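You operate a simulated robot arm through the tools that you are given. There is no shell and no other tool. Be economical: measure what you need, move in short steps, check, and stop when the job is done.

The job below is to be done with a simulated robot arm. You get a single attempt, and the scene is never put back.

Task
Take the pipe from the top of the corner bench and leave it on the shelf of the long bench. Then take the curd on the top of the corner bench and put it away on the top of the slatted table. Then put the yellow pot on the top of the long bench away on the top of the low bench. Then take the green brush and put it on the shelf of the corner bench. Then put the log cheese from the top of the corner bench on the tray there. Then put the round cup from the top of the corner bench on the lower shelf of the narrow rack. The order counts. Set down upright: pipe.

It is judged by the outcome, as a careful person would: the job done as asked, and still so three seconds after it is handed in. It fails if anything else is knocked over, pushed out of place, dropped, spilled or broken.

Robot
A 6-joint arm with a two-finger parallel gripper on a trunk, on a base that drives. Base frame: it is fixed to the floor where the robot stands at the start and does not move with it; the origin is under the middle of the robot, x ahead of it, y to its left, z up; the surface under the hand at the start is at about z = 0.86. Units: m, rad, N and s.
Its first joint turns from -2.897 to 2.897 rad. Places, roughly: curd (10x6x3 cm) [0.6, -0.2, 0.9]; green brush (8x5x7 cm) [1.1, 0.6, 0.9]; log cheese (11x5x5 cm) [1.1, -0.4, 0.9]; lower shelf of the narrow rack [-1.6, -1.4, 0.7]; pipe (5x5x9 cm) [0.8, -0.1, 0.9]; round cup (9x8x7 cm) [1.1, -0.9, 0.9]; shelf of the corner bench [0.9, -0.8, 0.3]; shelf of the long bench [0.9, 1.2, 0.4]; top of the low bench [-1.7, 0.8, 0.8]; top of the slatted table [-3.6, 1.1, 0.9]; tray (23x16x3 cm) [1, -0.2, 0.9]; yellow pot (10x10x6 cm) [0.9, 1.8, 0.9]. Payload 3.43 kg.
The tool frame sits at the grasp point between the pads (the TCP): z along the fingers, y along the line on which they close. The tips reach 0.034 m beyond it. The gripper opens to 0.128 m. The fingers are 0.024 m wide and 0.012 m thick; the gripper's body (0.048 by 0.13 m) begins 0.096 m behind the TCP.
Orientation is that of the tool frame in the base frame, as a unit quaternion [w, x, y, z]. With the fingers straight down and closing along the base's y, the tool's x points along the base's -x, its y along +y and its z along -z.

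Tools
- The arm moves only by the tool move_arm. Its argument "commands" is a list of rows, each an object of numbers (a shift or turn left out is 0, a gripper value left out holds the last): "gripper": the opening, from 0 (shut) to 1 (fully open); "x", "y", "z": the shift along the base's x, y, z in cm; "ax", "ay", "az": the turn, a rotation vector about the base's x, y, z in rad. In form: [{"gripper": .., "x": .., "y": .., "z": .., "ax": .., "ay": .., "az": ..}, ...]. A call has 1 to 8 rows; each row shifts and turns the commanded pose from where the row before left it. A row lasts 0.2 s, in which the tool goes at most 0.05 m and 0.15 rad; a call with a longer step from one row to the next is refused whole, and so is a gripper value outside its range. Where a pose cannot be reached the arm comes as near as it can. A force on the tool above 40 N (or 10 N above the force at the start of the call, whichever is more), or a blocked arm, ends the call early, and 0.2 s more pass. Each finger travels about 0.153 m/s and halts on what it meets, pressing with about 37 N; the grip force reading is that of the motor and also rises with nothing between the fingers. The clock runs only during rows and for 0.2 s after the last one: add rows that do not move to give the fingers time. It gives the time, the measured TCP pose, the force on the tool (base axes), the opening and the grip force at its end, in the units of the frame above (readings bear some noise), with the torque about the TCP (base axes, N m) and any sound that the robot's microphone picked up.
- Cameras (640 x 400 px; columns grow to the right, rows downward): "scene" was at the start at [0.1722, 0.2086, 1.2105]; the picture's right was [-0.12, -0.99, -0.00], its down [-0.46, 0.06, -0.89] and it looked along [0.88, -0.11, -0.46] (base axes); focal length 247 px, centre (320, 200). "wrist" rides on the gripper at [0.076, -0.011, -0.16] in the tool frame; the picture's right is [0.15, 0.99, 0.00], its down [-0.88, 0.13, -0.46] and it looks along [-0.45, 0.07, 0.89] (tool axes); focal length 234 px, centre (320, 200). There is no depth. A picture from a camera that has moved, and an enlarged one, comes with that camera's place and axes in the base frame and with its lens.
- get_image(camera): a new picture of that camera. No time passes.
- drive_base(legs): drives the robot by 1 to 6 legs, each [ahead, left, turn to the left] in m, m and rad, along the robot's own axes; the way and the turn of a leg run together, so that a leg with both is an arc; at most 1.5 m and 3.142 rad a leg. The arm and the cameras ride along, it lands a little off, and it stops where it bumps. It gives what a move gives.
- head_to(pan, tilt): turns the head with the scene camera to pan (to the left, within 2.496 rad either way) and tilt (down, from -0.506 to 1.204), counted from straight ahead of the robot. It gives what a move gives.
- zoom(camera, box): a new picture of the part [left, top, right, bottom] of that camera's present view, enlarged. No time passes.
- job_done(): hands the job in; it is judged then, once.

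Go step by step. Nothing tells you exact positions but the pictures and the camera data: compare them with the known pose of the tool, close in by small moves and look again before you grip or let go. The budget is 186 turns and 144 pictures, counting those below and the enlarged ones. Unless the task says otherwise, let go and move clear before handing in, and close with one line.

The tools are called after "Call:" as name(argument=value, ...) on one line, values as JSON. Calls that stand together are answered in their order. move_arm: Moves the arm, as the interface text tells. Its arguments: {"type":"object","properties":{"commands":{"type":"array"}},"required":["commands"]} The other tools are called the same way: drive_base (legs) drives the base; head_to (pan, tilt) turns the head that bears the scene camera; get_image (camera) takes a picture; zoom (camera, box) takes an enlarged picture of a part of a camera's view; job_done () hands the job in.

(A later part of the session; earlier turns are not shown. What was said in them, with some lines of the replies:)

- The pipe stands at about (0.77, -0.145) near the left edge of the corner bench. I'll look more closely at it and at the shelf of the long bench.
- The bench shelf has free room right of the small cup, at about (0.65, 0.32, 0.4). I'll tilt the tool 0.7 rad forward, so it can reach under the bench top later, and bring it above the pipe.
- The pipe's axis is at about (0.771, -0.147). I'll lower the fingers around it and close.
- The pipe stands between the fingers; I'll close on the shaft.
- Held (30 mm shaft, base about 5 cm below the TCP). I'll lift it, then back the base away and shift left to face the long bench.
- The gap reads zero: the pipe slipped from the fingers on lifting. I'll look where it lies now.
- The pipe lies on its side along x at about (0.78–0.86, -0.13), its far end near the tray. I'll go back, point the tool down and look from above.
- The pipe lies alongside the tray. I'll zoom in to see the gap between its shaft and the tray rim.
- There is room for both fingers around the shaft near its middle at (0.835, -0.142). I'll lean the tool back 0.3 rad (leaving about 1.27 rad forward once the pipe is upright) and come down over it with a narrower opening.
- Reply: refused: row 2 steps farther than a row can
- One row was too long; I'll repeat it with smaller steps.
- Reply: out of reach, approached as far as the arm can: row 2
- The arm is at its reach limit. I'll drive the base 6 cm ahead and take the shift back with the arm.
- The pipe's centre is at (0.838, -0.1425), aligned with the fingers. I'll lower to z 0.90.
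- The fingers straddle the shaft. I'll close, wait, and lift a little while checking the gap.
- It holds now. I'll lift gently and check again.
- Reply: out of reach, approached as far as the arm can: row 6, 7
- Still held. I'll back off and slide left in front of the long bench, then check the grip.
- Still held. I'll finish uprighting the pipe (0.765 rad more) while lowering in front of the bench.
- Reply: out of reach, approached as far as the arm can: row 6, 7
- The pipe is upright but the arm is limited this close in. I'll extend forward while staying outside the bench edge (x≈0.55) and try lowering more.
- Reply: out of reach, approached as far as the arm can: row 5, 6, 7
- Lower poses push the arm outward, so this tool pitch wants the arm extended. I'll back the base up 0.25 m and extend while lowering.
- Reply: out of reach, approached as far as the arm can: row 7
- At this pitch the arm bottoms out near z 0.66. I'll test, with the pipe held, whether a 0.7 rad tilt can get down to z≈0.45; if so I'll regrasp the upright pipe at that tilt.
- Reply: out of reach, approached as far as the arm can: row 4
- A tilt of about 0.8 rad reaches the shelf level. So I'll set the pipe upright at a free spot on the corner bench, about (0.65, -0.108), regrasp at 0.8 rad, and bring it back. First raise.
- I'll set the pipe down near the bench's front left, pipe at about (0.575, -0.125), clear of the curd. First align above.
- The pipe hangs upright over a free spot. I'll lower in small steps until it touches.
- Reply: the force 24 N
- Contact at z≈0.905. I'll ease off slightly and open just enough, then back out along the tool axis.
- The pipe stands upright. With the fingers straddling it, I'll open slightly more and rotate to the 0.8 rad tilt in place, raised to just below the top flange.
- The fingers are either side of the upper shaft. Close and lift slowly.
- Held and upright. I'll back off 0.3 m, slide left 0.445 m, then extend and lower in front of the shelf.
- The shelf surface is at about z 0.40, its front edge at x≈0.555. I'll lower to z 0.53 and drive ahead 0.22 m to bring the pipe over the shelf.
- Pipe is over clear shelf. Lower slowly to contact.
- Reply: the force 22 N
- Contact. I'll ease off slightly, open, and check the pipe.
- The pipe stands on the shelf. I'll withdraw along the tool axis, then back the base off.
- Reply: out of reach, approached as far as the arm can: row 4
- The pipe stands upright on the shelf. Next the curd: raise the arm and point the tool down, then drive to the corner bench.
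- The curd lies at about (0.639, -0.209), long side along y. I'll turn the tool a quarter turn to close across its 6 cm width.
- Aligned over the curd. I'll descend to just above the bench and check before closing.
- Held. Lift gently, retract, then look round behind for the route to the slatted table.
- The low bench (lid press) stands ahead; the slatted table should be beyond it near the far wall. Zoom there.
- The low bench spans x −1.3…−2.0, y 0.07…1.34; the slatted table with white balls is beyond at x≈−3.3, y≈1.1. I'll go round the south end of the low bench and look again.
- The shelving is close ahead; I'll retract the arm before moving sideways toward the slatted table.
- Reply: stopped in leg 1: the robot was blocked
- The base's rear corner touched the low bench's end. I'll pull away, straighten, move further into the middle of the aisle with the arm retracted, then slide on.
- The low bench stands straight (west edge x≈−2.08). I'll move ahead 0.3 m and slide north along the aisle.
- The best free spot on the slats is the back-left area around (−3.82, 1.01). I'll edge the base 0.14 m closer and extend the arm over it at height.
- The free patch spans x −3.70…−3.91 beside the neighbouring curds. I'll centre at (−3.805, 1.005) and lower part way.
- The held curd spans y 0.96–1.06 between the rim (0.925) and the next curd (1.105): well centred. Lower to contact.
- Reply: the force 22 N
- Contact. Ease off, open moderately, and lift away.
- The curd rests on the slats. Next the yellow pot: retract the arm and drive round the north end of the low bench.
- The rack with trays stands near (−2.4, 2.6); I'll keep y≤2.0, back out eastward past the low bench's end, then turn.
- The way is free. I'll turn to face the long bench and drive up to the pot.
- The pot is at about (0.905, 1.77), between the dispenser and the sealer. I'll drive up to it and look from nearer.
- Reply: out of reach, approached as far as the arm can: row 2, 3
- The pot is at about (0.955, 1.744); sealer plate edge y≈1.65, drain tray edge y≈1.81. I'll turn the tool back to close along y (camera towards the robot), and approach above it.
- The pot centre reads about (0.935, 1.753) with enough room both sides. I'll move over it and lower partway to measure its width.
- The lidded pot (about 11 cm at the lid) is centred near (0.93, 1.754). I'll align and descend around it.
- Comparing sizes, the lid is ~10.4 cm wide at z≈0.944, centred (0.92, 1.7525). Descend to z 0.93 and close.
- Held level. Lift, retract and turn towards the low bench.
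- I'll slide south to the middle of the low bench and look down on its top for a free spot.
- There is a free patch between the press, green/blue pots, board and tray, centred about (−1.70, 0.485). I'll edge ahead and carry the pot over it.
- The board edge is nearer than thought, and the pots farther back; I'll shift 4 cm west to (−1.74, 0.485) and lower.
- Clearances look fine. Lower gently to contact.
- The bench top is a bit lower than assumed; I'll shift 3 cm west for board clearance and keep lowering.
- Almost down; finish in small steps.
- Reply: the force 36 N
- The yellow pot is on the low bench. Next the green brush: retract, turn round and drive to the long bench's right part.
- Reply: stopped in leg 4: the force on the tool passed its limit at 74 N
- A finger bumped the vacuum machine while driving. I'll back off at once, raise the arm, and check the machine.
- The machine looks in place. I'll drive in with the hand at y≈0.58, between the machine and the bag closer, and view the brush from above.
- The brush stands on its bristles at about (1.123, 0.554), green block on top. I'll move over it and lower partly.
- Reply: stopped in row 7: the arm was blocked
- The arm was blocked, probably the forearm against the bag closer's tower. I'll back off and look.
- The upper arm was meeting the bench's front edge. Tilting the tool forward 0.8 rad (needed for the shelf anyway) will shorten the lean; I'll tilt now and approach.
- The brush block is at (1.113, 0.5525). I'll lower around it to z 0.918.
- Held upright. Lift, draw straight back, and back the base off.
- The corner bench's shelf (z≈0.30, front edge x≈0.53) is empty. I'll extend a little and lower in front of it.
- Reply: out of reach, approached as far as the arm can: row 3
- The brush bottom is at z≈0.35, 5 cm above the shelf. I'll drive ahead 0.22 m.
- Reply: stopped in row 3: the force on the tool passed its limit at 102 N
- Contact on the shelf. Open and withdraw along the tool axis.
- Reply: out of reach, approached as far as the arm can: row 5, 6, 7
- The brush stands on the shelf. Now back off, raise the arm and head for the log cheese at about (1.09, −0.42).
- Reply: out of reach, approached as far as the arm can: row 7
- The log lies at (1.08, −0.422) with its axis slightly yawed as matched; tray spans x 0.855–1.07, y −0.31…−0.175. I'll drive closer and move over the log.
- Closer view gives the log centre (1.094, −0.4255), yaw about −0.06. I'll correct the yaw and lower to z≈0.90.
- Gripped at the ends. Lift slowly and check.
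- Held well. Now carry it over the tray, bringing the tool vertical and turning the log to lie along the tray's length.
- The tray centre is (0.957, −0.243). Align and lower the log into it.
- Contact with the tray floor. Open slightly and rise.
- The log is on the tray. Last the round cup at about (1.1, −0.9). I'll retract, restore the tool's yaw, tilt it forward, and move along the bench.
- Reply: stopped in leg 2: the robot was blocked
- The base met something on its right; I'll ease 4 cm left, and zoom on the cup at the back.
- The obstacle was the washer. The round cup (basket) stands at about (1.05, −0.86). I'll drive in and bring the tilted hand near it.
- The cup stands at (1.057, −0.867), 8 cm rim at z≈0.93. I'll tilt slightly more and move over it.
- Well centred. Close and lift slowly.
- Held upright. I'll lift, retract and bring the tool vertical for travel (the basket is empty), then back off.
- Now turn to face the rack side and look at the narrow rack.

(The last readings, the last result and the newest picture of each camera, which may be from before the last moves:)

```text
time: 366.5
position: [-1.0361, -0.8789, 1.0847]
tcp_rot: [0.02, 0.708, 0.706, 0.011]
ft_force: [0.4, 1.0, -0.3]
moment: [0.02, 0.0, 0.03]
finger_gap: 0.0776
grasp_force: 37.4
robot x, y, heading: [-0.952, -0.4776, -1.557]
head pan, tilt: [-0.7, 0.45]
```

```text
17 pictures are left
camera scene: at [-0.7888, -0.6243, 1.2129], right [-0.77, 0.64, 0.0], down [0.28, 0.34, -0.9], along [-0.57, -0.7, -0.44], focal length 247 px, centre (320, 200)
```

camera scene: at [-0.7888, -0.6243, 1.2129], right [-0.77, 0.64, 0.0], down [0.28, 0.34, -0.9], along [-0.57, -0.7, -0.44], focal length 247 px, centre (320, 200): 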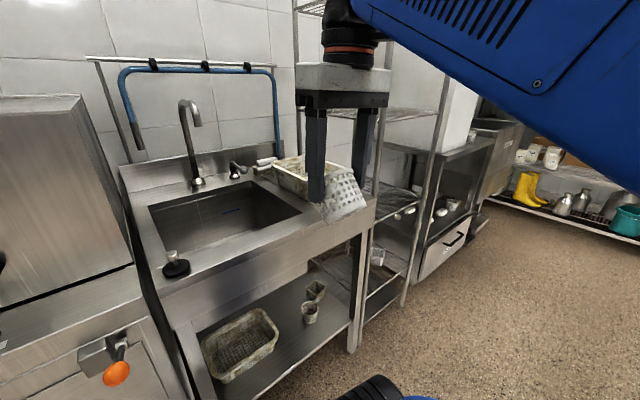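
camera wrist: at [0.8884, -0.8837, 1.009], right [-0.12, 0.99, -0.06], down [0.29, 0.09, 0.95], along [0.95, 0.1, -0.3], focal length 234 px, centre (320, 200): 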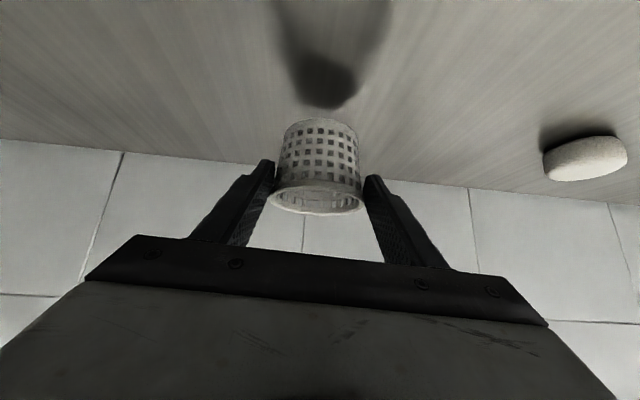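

The narrow rack's posts are at x≈−1.84 and −1.41 with shelves at z≈0.73 (lower, target) and 1.09 above. I'll slide in front of it.

Call:
drive_base(legs=[[0.06, 0, 0], [0, -0.6, -0.013]])

Call:
head_to(pan=0.0, tilt=0.6)

Call:
get_image(camera="scene")

```text
time: 370.4
position: [-1.6428, -0.9397, 1.0851]
tcp_rot: [0.021, 0.713, 0.701, 0.011]
ft_force: [-0.1, 0.3, 0.1]
moment: [-0.03, -0.04, 0.01]
finger_gap: 0.0771
grasp_force: 37.0
robot x, y, heading: [-1.5533, -0.5387, -1.576]
head pan, tilt: [-0.7, 0.45]
```

```text
time: 371.5
position: [-1.6429, -0.9387, 1.0842]
tcp_rot: [0.021, 0.714, 0.7, 0.011]
ft_force: [0.7, -0.8, -0.1]
moment: [-0.02, -0.01, -0.03]
finger_gap: 0.0768
grasp_force: 36.6
robot x, y, heading: [-1.5543, -0.54, -1.578]
head pan, tilt: [0.0, 0.6]
```

```text
16 pictures are left
camera scene: at [-1.3319, -0.7077, 1.1994], right [-1.0, 0.0, 0.0], down [0.0, 0.56, -0.83], along [0.0, -0.83, -0.56], focal length 247 px, centre (320, 200)
```

scene: 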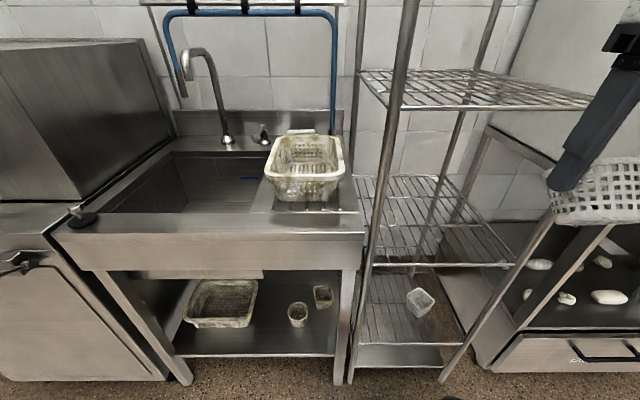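

Shelf levels confirmed: target z≈0.71, the one above 1.095; posts x −1.465 and −1.83, front y≈−1.14. I'll back up 6 cm, lower outside the rack, then extend in while tilting the cup upright.

Call:
drive_base(legs=[[-0.06, 0, 0]])

Call:
move_arm(commands=[{"y": -3, "z": -2}, {"z": -4}, {"z": -4}, {"z": -4}, {"z": -3}, {}])

Call:
move_arm(commands=[{"y": -3, "ax": -0.13}, {"y": -4, "ax": -0.13}, {"y": -4, "ax": -0.13}, {"y": -3, "ax": -0.13}, {"y": -3, "ax": -0.13}, {"y": -2, "ax": -0.13}, {}])

Call:
get_image(camera="wrist")

Call:
get_image(camera="scene")

```text
time: 372.5
position: [-1.6424, -0.8805, 1.0845]
tcp_rot: [0.021, 0.713, 0.701, 0.011]
ft_force: [0.3, 1.1, 0.5]
moment: [-0.01, 0.01, -0.02]
finger_gap: 0.0769
grasp_force: 37.3
robot x, y, heading: [-1.5489, -0.48, -1.577]
head pan, tilt: [0.0, 0.6]
```

```text
time: 373.9
position: [-1.6424, -0.911, 0.9154]
tcp_rot: [0.021, 0.714, 0.7, 0.011]
ft_force: [0.6, -0.2, -0.3]
moment: [-0.02, 0.03, 0.01]
finger_gap: 0.0767
grasp_force: 36.7
robot x, y, heading: [-1.5549, -0.48, -1.57]
head pan, tilt: [0.0, 0.6]
```

```text
time: 375.5
position: [-1.6421, -1.0991, 0.9152]
tcp_rot: [0.292, 0.651, 0.652, -0.257]
ft_force: [-0.2, 1.1, -0.2]
moment: [0.01, 0.0, 0.0]
finger_gap: 0.0767
grasp_force: 36.8
robot x, y, heading: [-1.5509, -0.4803, -1.576]
head pan, tilt: [0.0, 0.6]
```

```text
15 pictures are left
camera wrist: at [-1.6594, -0.9329, 0.9737], right [0.99, 0.12, -0.06], down [0.09, -0.29, 0.95], along [0.1, -0.95, -0.3], focal length 234 px, centre (320, 200)
```

wrist: 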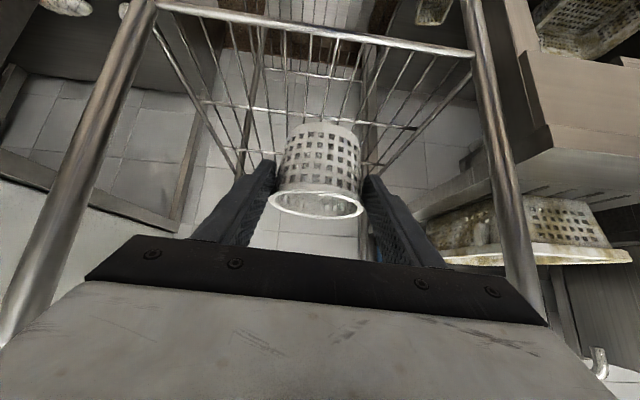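

```text
14 pictures are left
camera scene: at [-1.3316, -0.648, 1.1994], right [-1.0, 0.0, 0.0], down [0.0, 0.56, -0.83], along [0.0, -0.83, -0.56], focal length 247 px, centre (320, 200)
```

scene: 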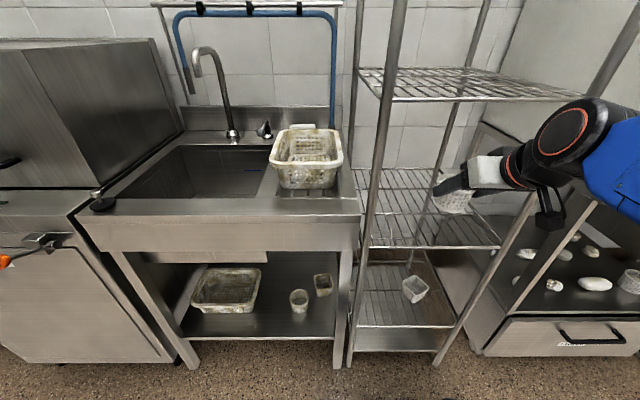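

The cup is upright and centred between the posts. I'll lower to z≈0.80 and then advance onto the shelf.

Call:
move_arm(commands=[{"z": -3, "y": -0.5}, {"z": -3, "y": -1}, {"z": -3, "y": -1}, {"z": -2, "y": -1}, {}])

Call:
get_image(camera="wrist")

```text
time: 376.7
position: [-1.6423, -1.1343, 0.8059]
tcp_rot: [0.291, 0.652, 0.652, -0.255]
ft_force: [1.0, -0.1, -0.2]
moment: [0.0, 0.0, -0.01]
finger_gap: 0.0763
grasp_force: 36.8
robot x, y, heading: [-1.5528, -0.481, -1.569]
head pan, tilt: [0.0, 0.6]
```

```text
13 pictures are left
camera wrist: at [-1.6594, -0.9677, 0.8638], right [0.99, 0.12, -0.06], down [0.09, -0.29, 0.95], along [0.1, -0.95, -0.3], focal length 234 px, centre (320, 200)
```

wrist: 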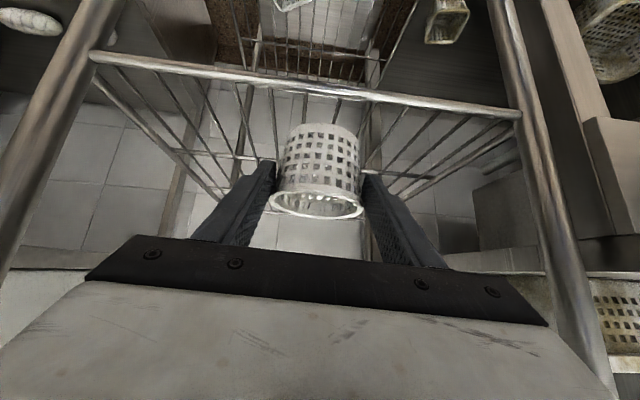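

Call:
move_arm(commands=[{"y": -2}, {"y": -3}, {"y": -3}, {"y": -2}, {}])

Call:
get_image(camera="scene")

Call:
get_image(camera="wrist")

```text
time: 377.9
position: [-1.6427, -1.2357, 0.8049]
tcp_rot: [0.291, 0.652, 0.651, -0.256]
ft_force: [-0.2, -0.1, -0.6]
moment: [0.0, -0.02, -0.03]
finger_gap: 0.0754
grasp_force: 37.2
robot x, y, heading: [-1.5519, -0.4775, -1.576]
head pan, tilt: [0.0, 0.6]
```

```text
12 pictures are left
camera scene: at [-1.3316, -0.648, 1.1994], right [-1.0, 0.0, 0.0], down [0.0, 0.56, -0.83], along [0.0, -0.83, -0.56], focal length 247 px, centre (320, 200)
```

scene: 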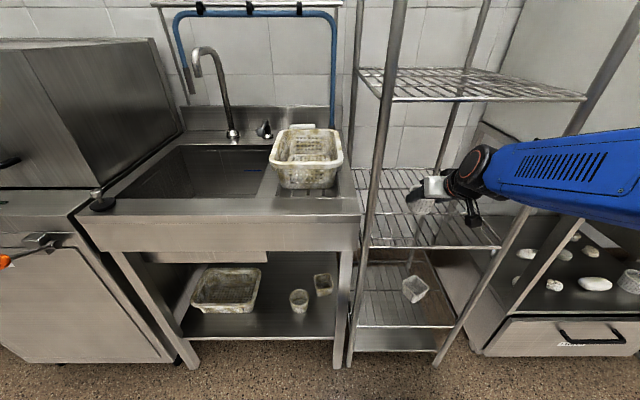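

```text
11 pictures are left
camera wrist: at [-1.6589, -1.0687, 0.8629], right [0.99, 0.12, -0.06], down [0.09, -0.29, 0.95], along [0.1, -0.95, -0.3], focal length 234 px, centre (320, 200)
```

wrist: 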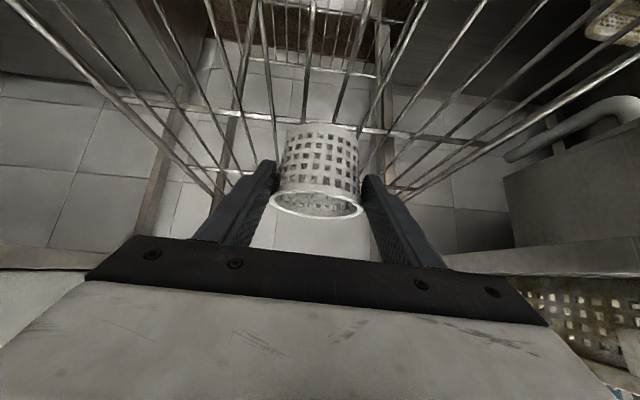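

The cup is centred over the shelf wires, about 10 cm behind the front bar. Lower to contact.

Call:
move_arm(commands=[{"z": -1.5}, {"z": -0.8}, {"z": -0.5}, {"z": -0.4}, {}])

```text
time: 379.1
position: [-1.6428, -1.2354, 0.7733]
tcp_rot: [0.292, 0.651, 0.651, -0.258]
ft_force: [2.9, 2.7, 15.8]
moment: [-0.59, 0.24, 0.01]
finger_gap: 0.0741
grasp_force: 36.9
robot x, y, heading: [-1.5505, -0.4781, -1.578]
head pan, tilt: [0.0, 0.6]
```

Call:
zoom(camera="wrist", box=[220, 80, 420, 240])

Call:
zoom(camera="scene", box=[360, 140, 520, 260])

```text
2.50 times, centred on (320, 160) of wrist
camera zoom: at [-1.6589, -1.0681, 0.8317], right [0.99, 0.12, -0.06], down [0.09, -0.29, 0.95], along [0.1, -0.95, -0.3], focal length 585 px, centre (320, 300)
```

zoom: 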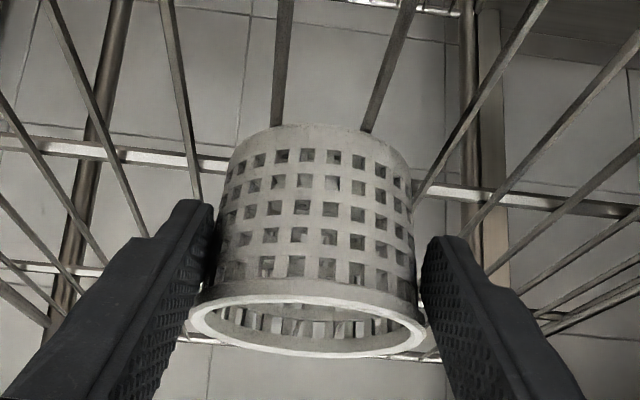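

```text
3.33 times, centred on (440, 200) of scene
camera zoom: at [-1.3315, -0.6475, 1.1994], right [-1.0, 0.0, 0.0], down [0.0, 0.56, -0.83], along [0.0, -0.83, -0.56], focal length 824 px, centre (-80, 200)
```

zoom: 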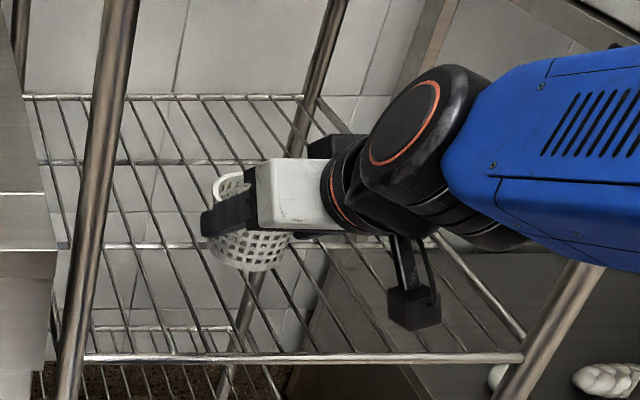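

The cup rests on two wires, level. I'll ease off, open, and withdraw.

Call:
move_arm(commands=[{"z": 0.1}, {"gripper": 0.68}, {"gripper": 0.9}, {}, {}])

Call:
zoom(camera="wrist", box=[220, 80, 420, 240])

```text
time: 380.3
position: [-1.643, -1.2355, 0.7737]
tcp_rot: [0.291, 0.652, 0.651, -0.256]
ft_force: [-0.6, -0.7, 0.2]
moment: [0.01, 0.03, 0.01]
finger_gap: 0.1152
grasp_force: 0.0
robot x, y, heading: [-1.5517, -0.4782, -1.576]
head pan, tilt: [0.0, 0.6]
```

```text
2.50 times, centred on (320, 160) of wrist
camera zoom: at [-1.6591, -1.0682, 0.8321], right [0.99, 0.12, -0.06], down [0.09, -0.29, 0.95], along [0.1, -0.95, -0.3], focal length 585 px, centre (320, 300)
```

zoom: 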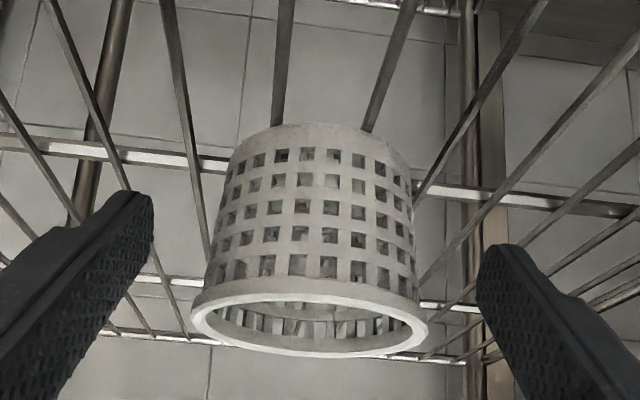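

The cup stands free. Withdraw along the tool axis, clear of the rack.

Call:
move_arm(commands=[{"y": 1.5, "z": 1.2}, {"y": 2, "z": 1.5}, {"y": 2.5, "z": 1.5}, {"y": 3, "z": 1.5}, {"y": 3, "z": 1.5}, {"y": 3, "z": 2}, {"y": 2, "z": 2}, {}])

Call:
get_image(camera="scene")

```text
time: 382.1
position: [-1.6418, -1.0649, 0.8863]
tcp_rot: [0.292, 0.651, 0.652, -0.255]
ft_force: [-0.2, -0.4, -0.1]
moment: [-0.03, 0.01, 0.01]
finger_gap: 0.1155
grasp_force: 0.1
robot x, y, heading: [-1.5548, -0.4773, -1.578]
head pan, tilt: [0.0, 0.6]
```

```text
7 pictures are left
camera scene: at [-1.3316, -0.6481, 1.1994], right [-1.0, 0.0, 0.0], down [0.0, 0.56, -0.83], along [0.0, -0.83, -0.56], focal length 247 px, centre (320, 200)
```

scene: 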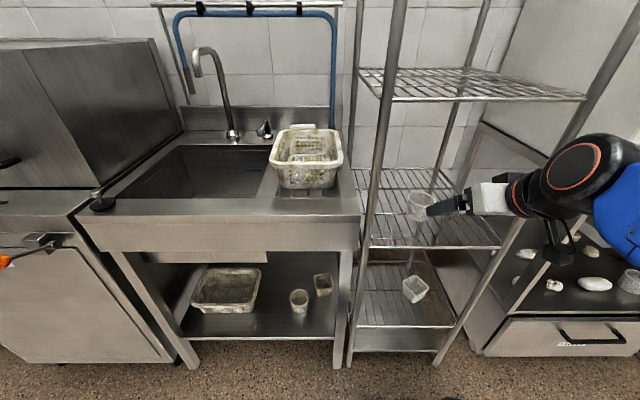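

The cup stands on the rack's lower shelf and the hand is out; one more small retreat, then hand in.

Call:
move_arm(commands=[{"y": 2, "z": 3}, {"y": 2, "z": 3}, {}])

Call:
zoom(camera="scene", box=[360, 140, 520, 260])

```text
time: 382.9
position: [-1.6424, -1.0246, 0.9469]
tcp_rot: [0.292, 0.652, 0.652, -0.255]
ft_force: [0.4, -0.2, 0.7]
moment: [-0.02, -0.02, 0.0]
finger_gap: 0.1149
grasp_force: 0.0
robot x, y, heading: [-1.557, -0.4818, -1.574]
head pan, tilt: [0.0, 0.6]
```

```text
3.33 times, centred on (440, 200) of scene
camera zoom: at [-1.3316, -0.648, 1.1994], right [-1.0, 0.0, 0.0], down [0.0, 0.56, -0.83], along [0.0, -0.83, -0.56], focal length 824 px, centre (-80, 200)
```

zoom: 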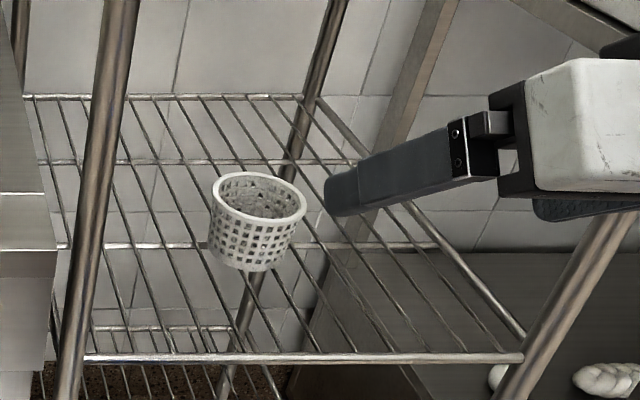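

The cup stands upright on the lower shelf and the hand is clear of the rack, so I'm handing the job in.

Call:
job_done()

```text
The job is handed in.
```

All six items were placed in the order asked, with the pipe upright on the long bench shelf, but the run was not clean: I dropped the pipe once on the corner bench and re-picked it, a finger hit the vacuum machine at about 74 N, the arm pressed against the long bench's edge, and the base touched the low bench and the washer; the machine and the low bench looked unmoved afterwards, and the washer and the long bench I didn't check closely.
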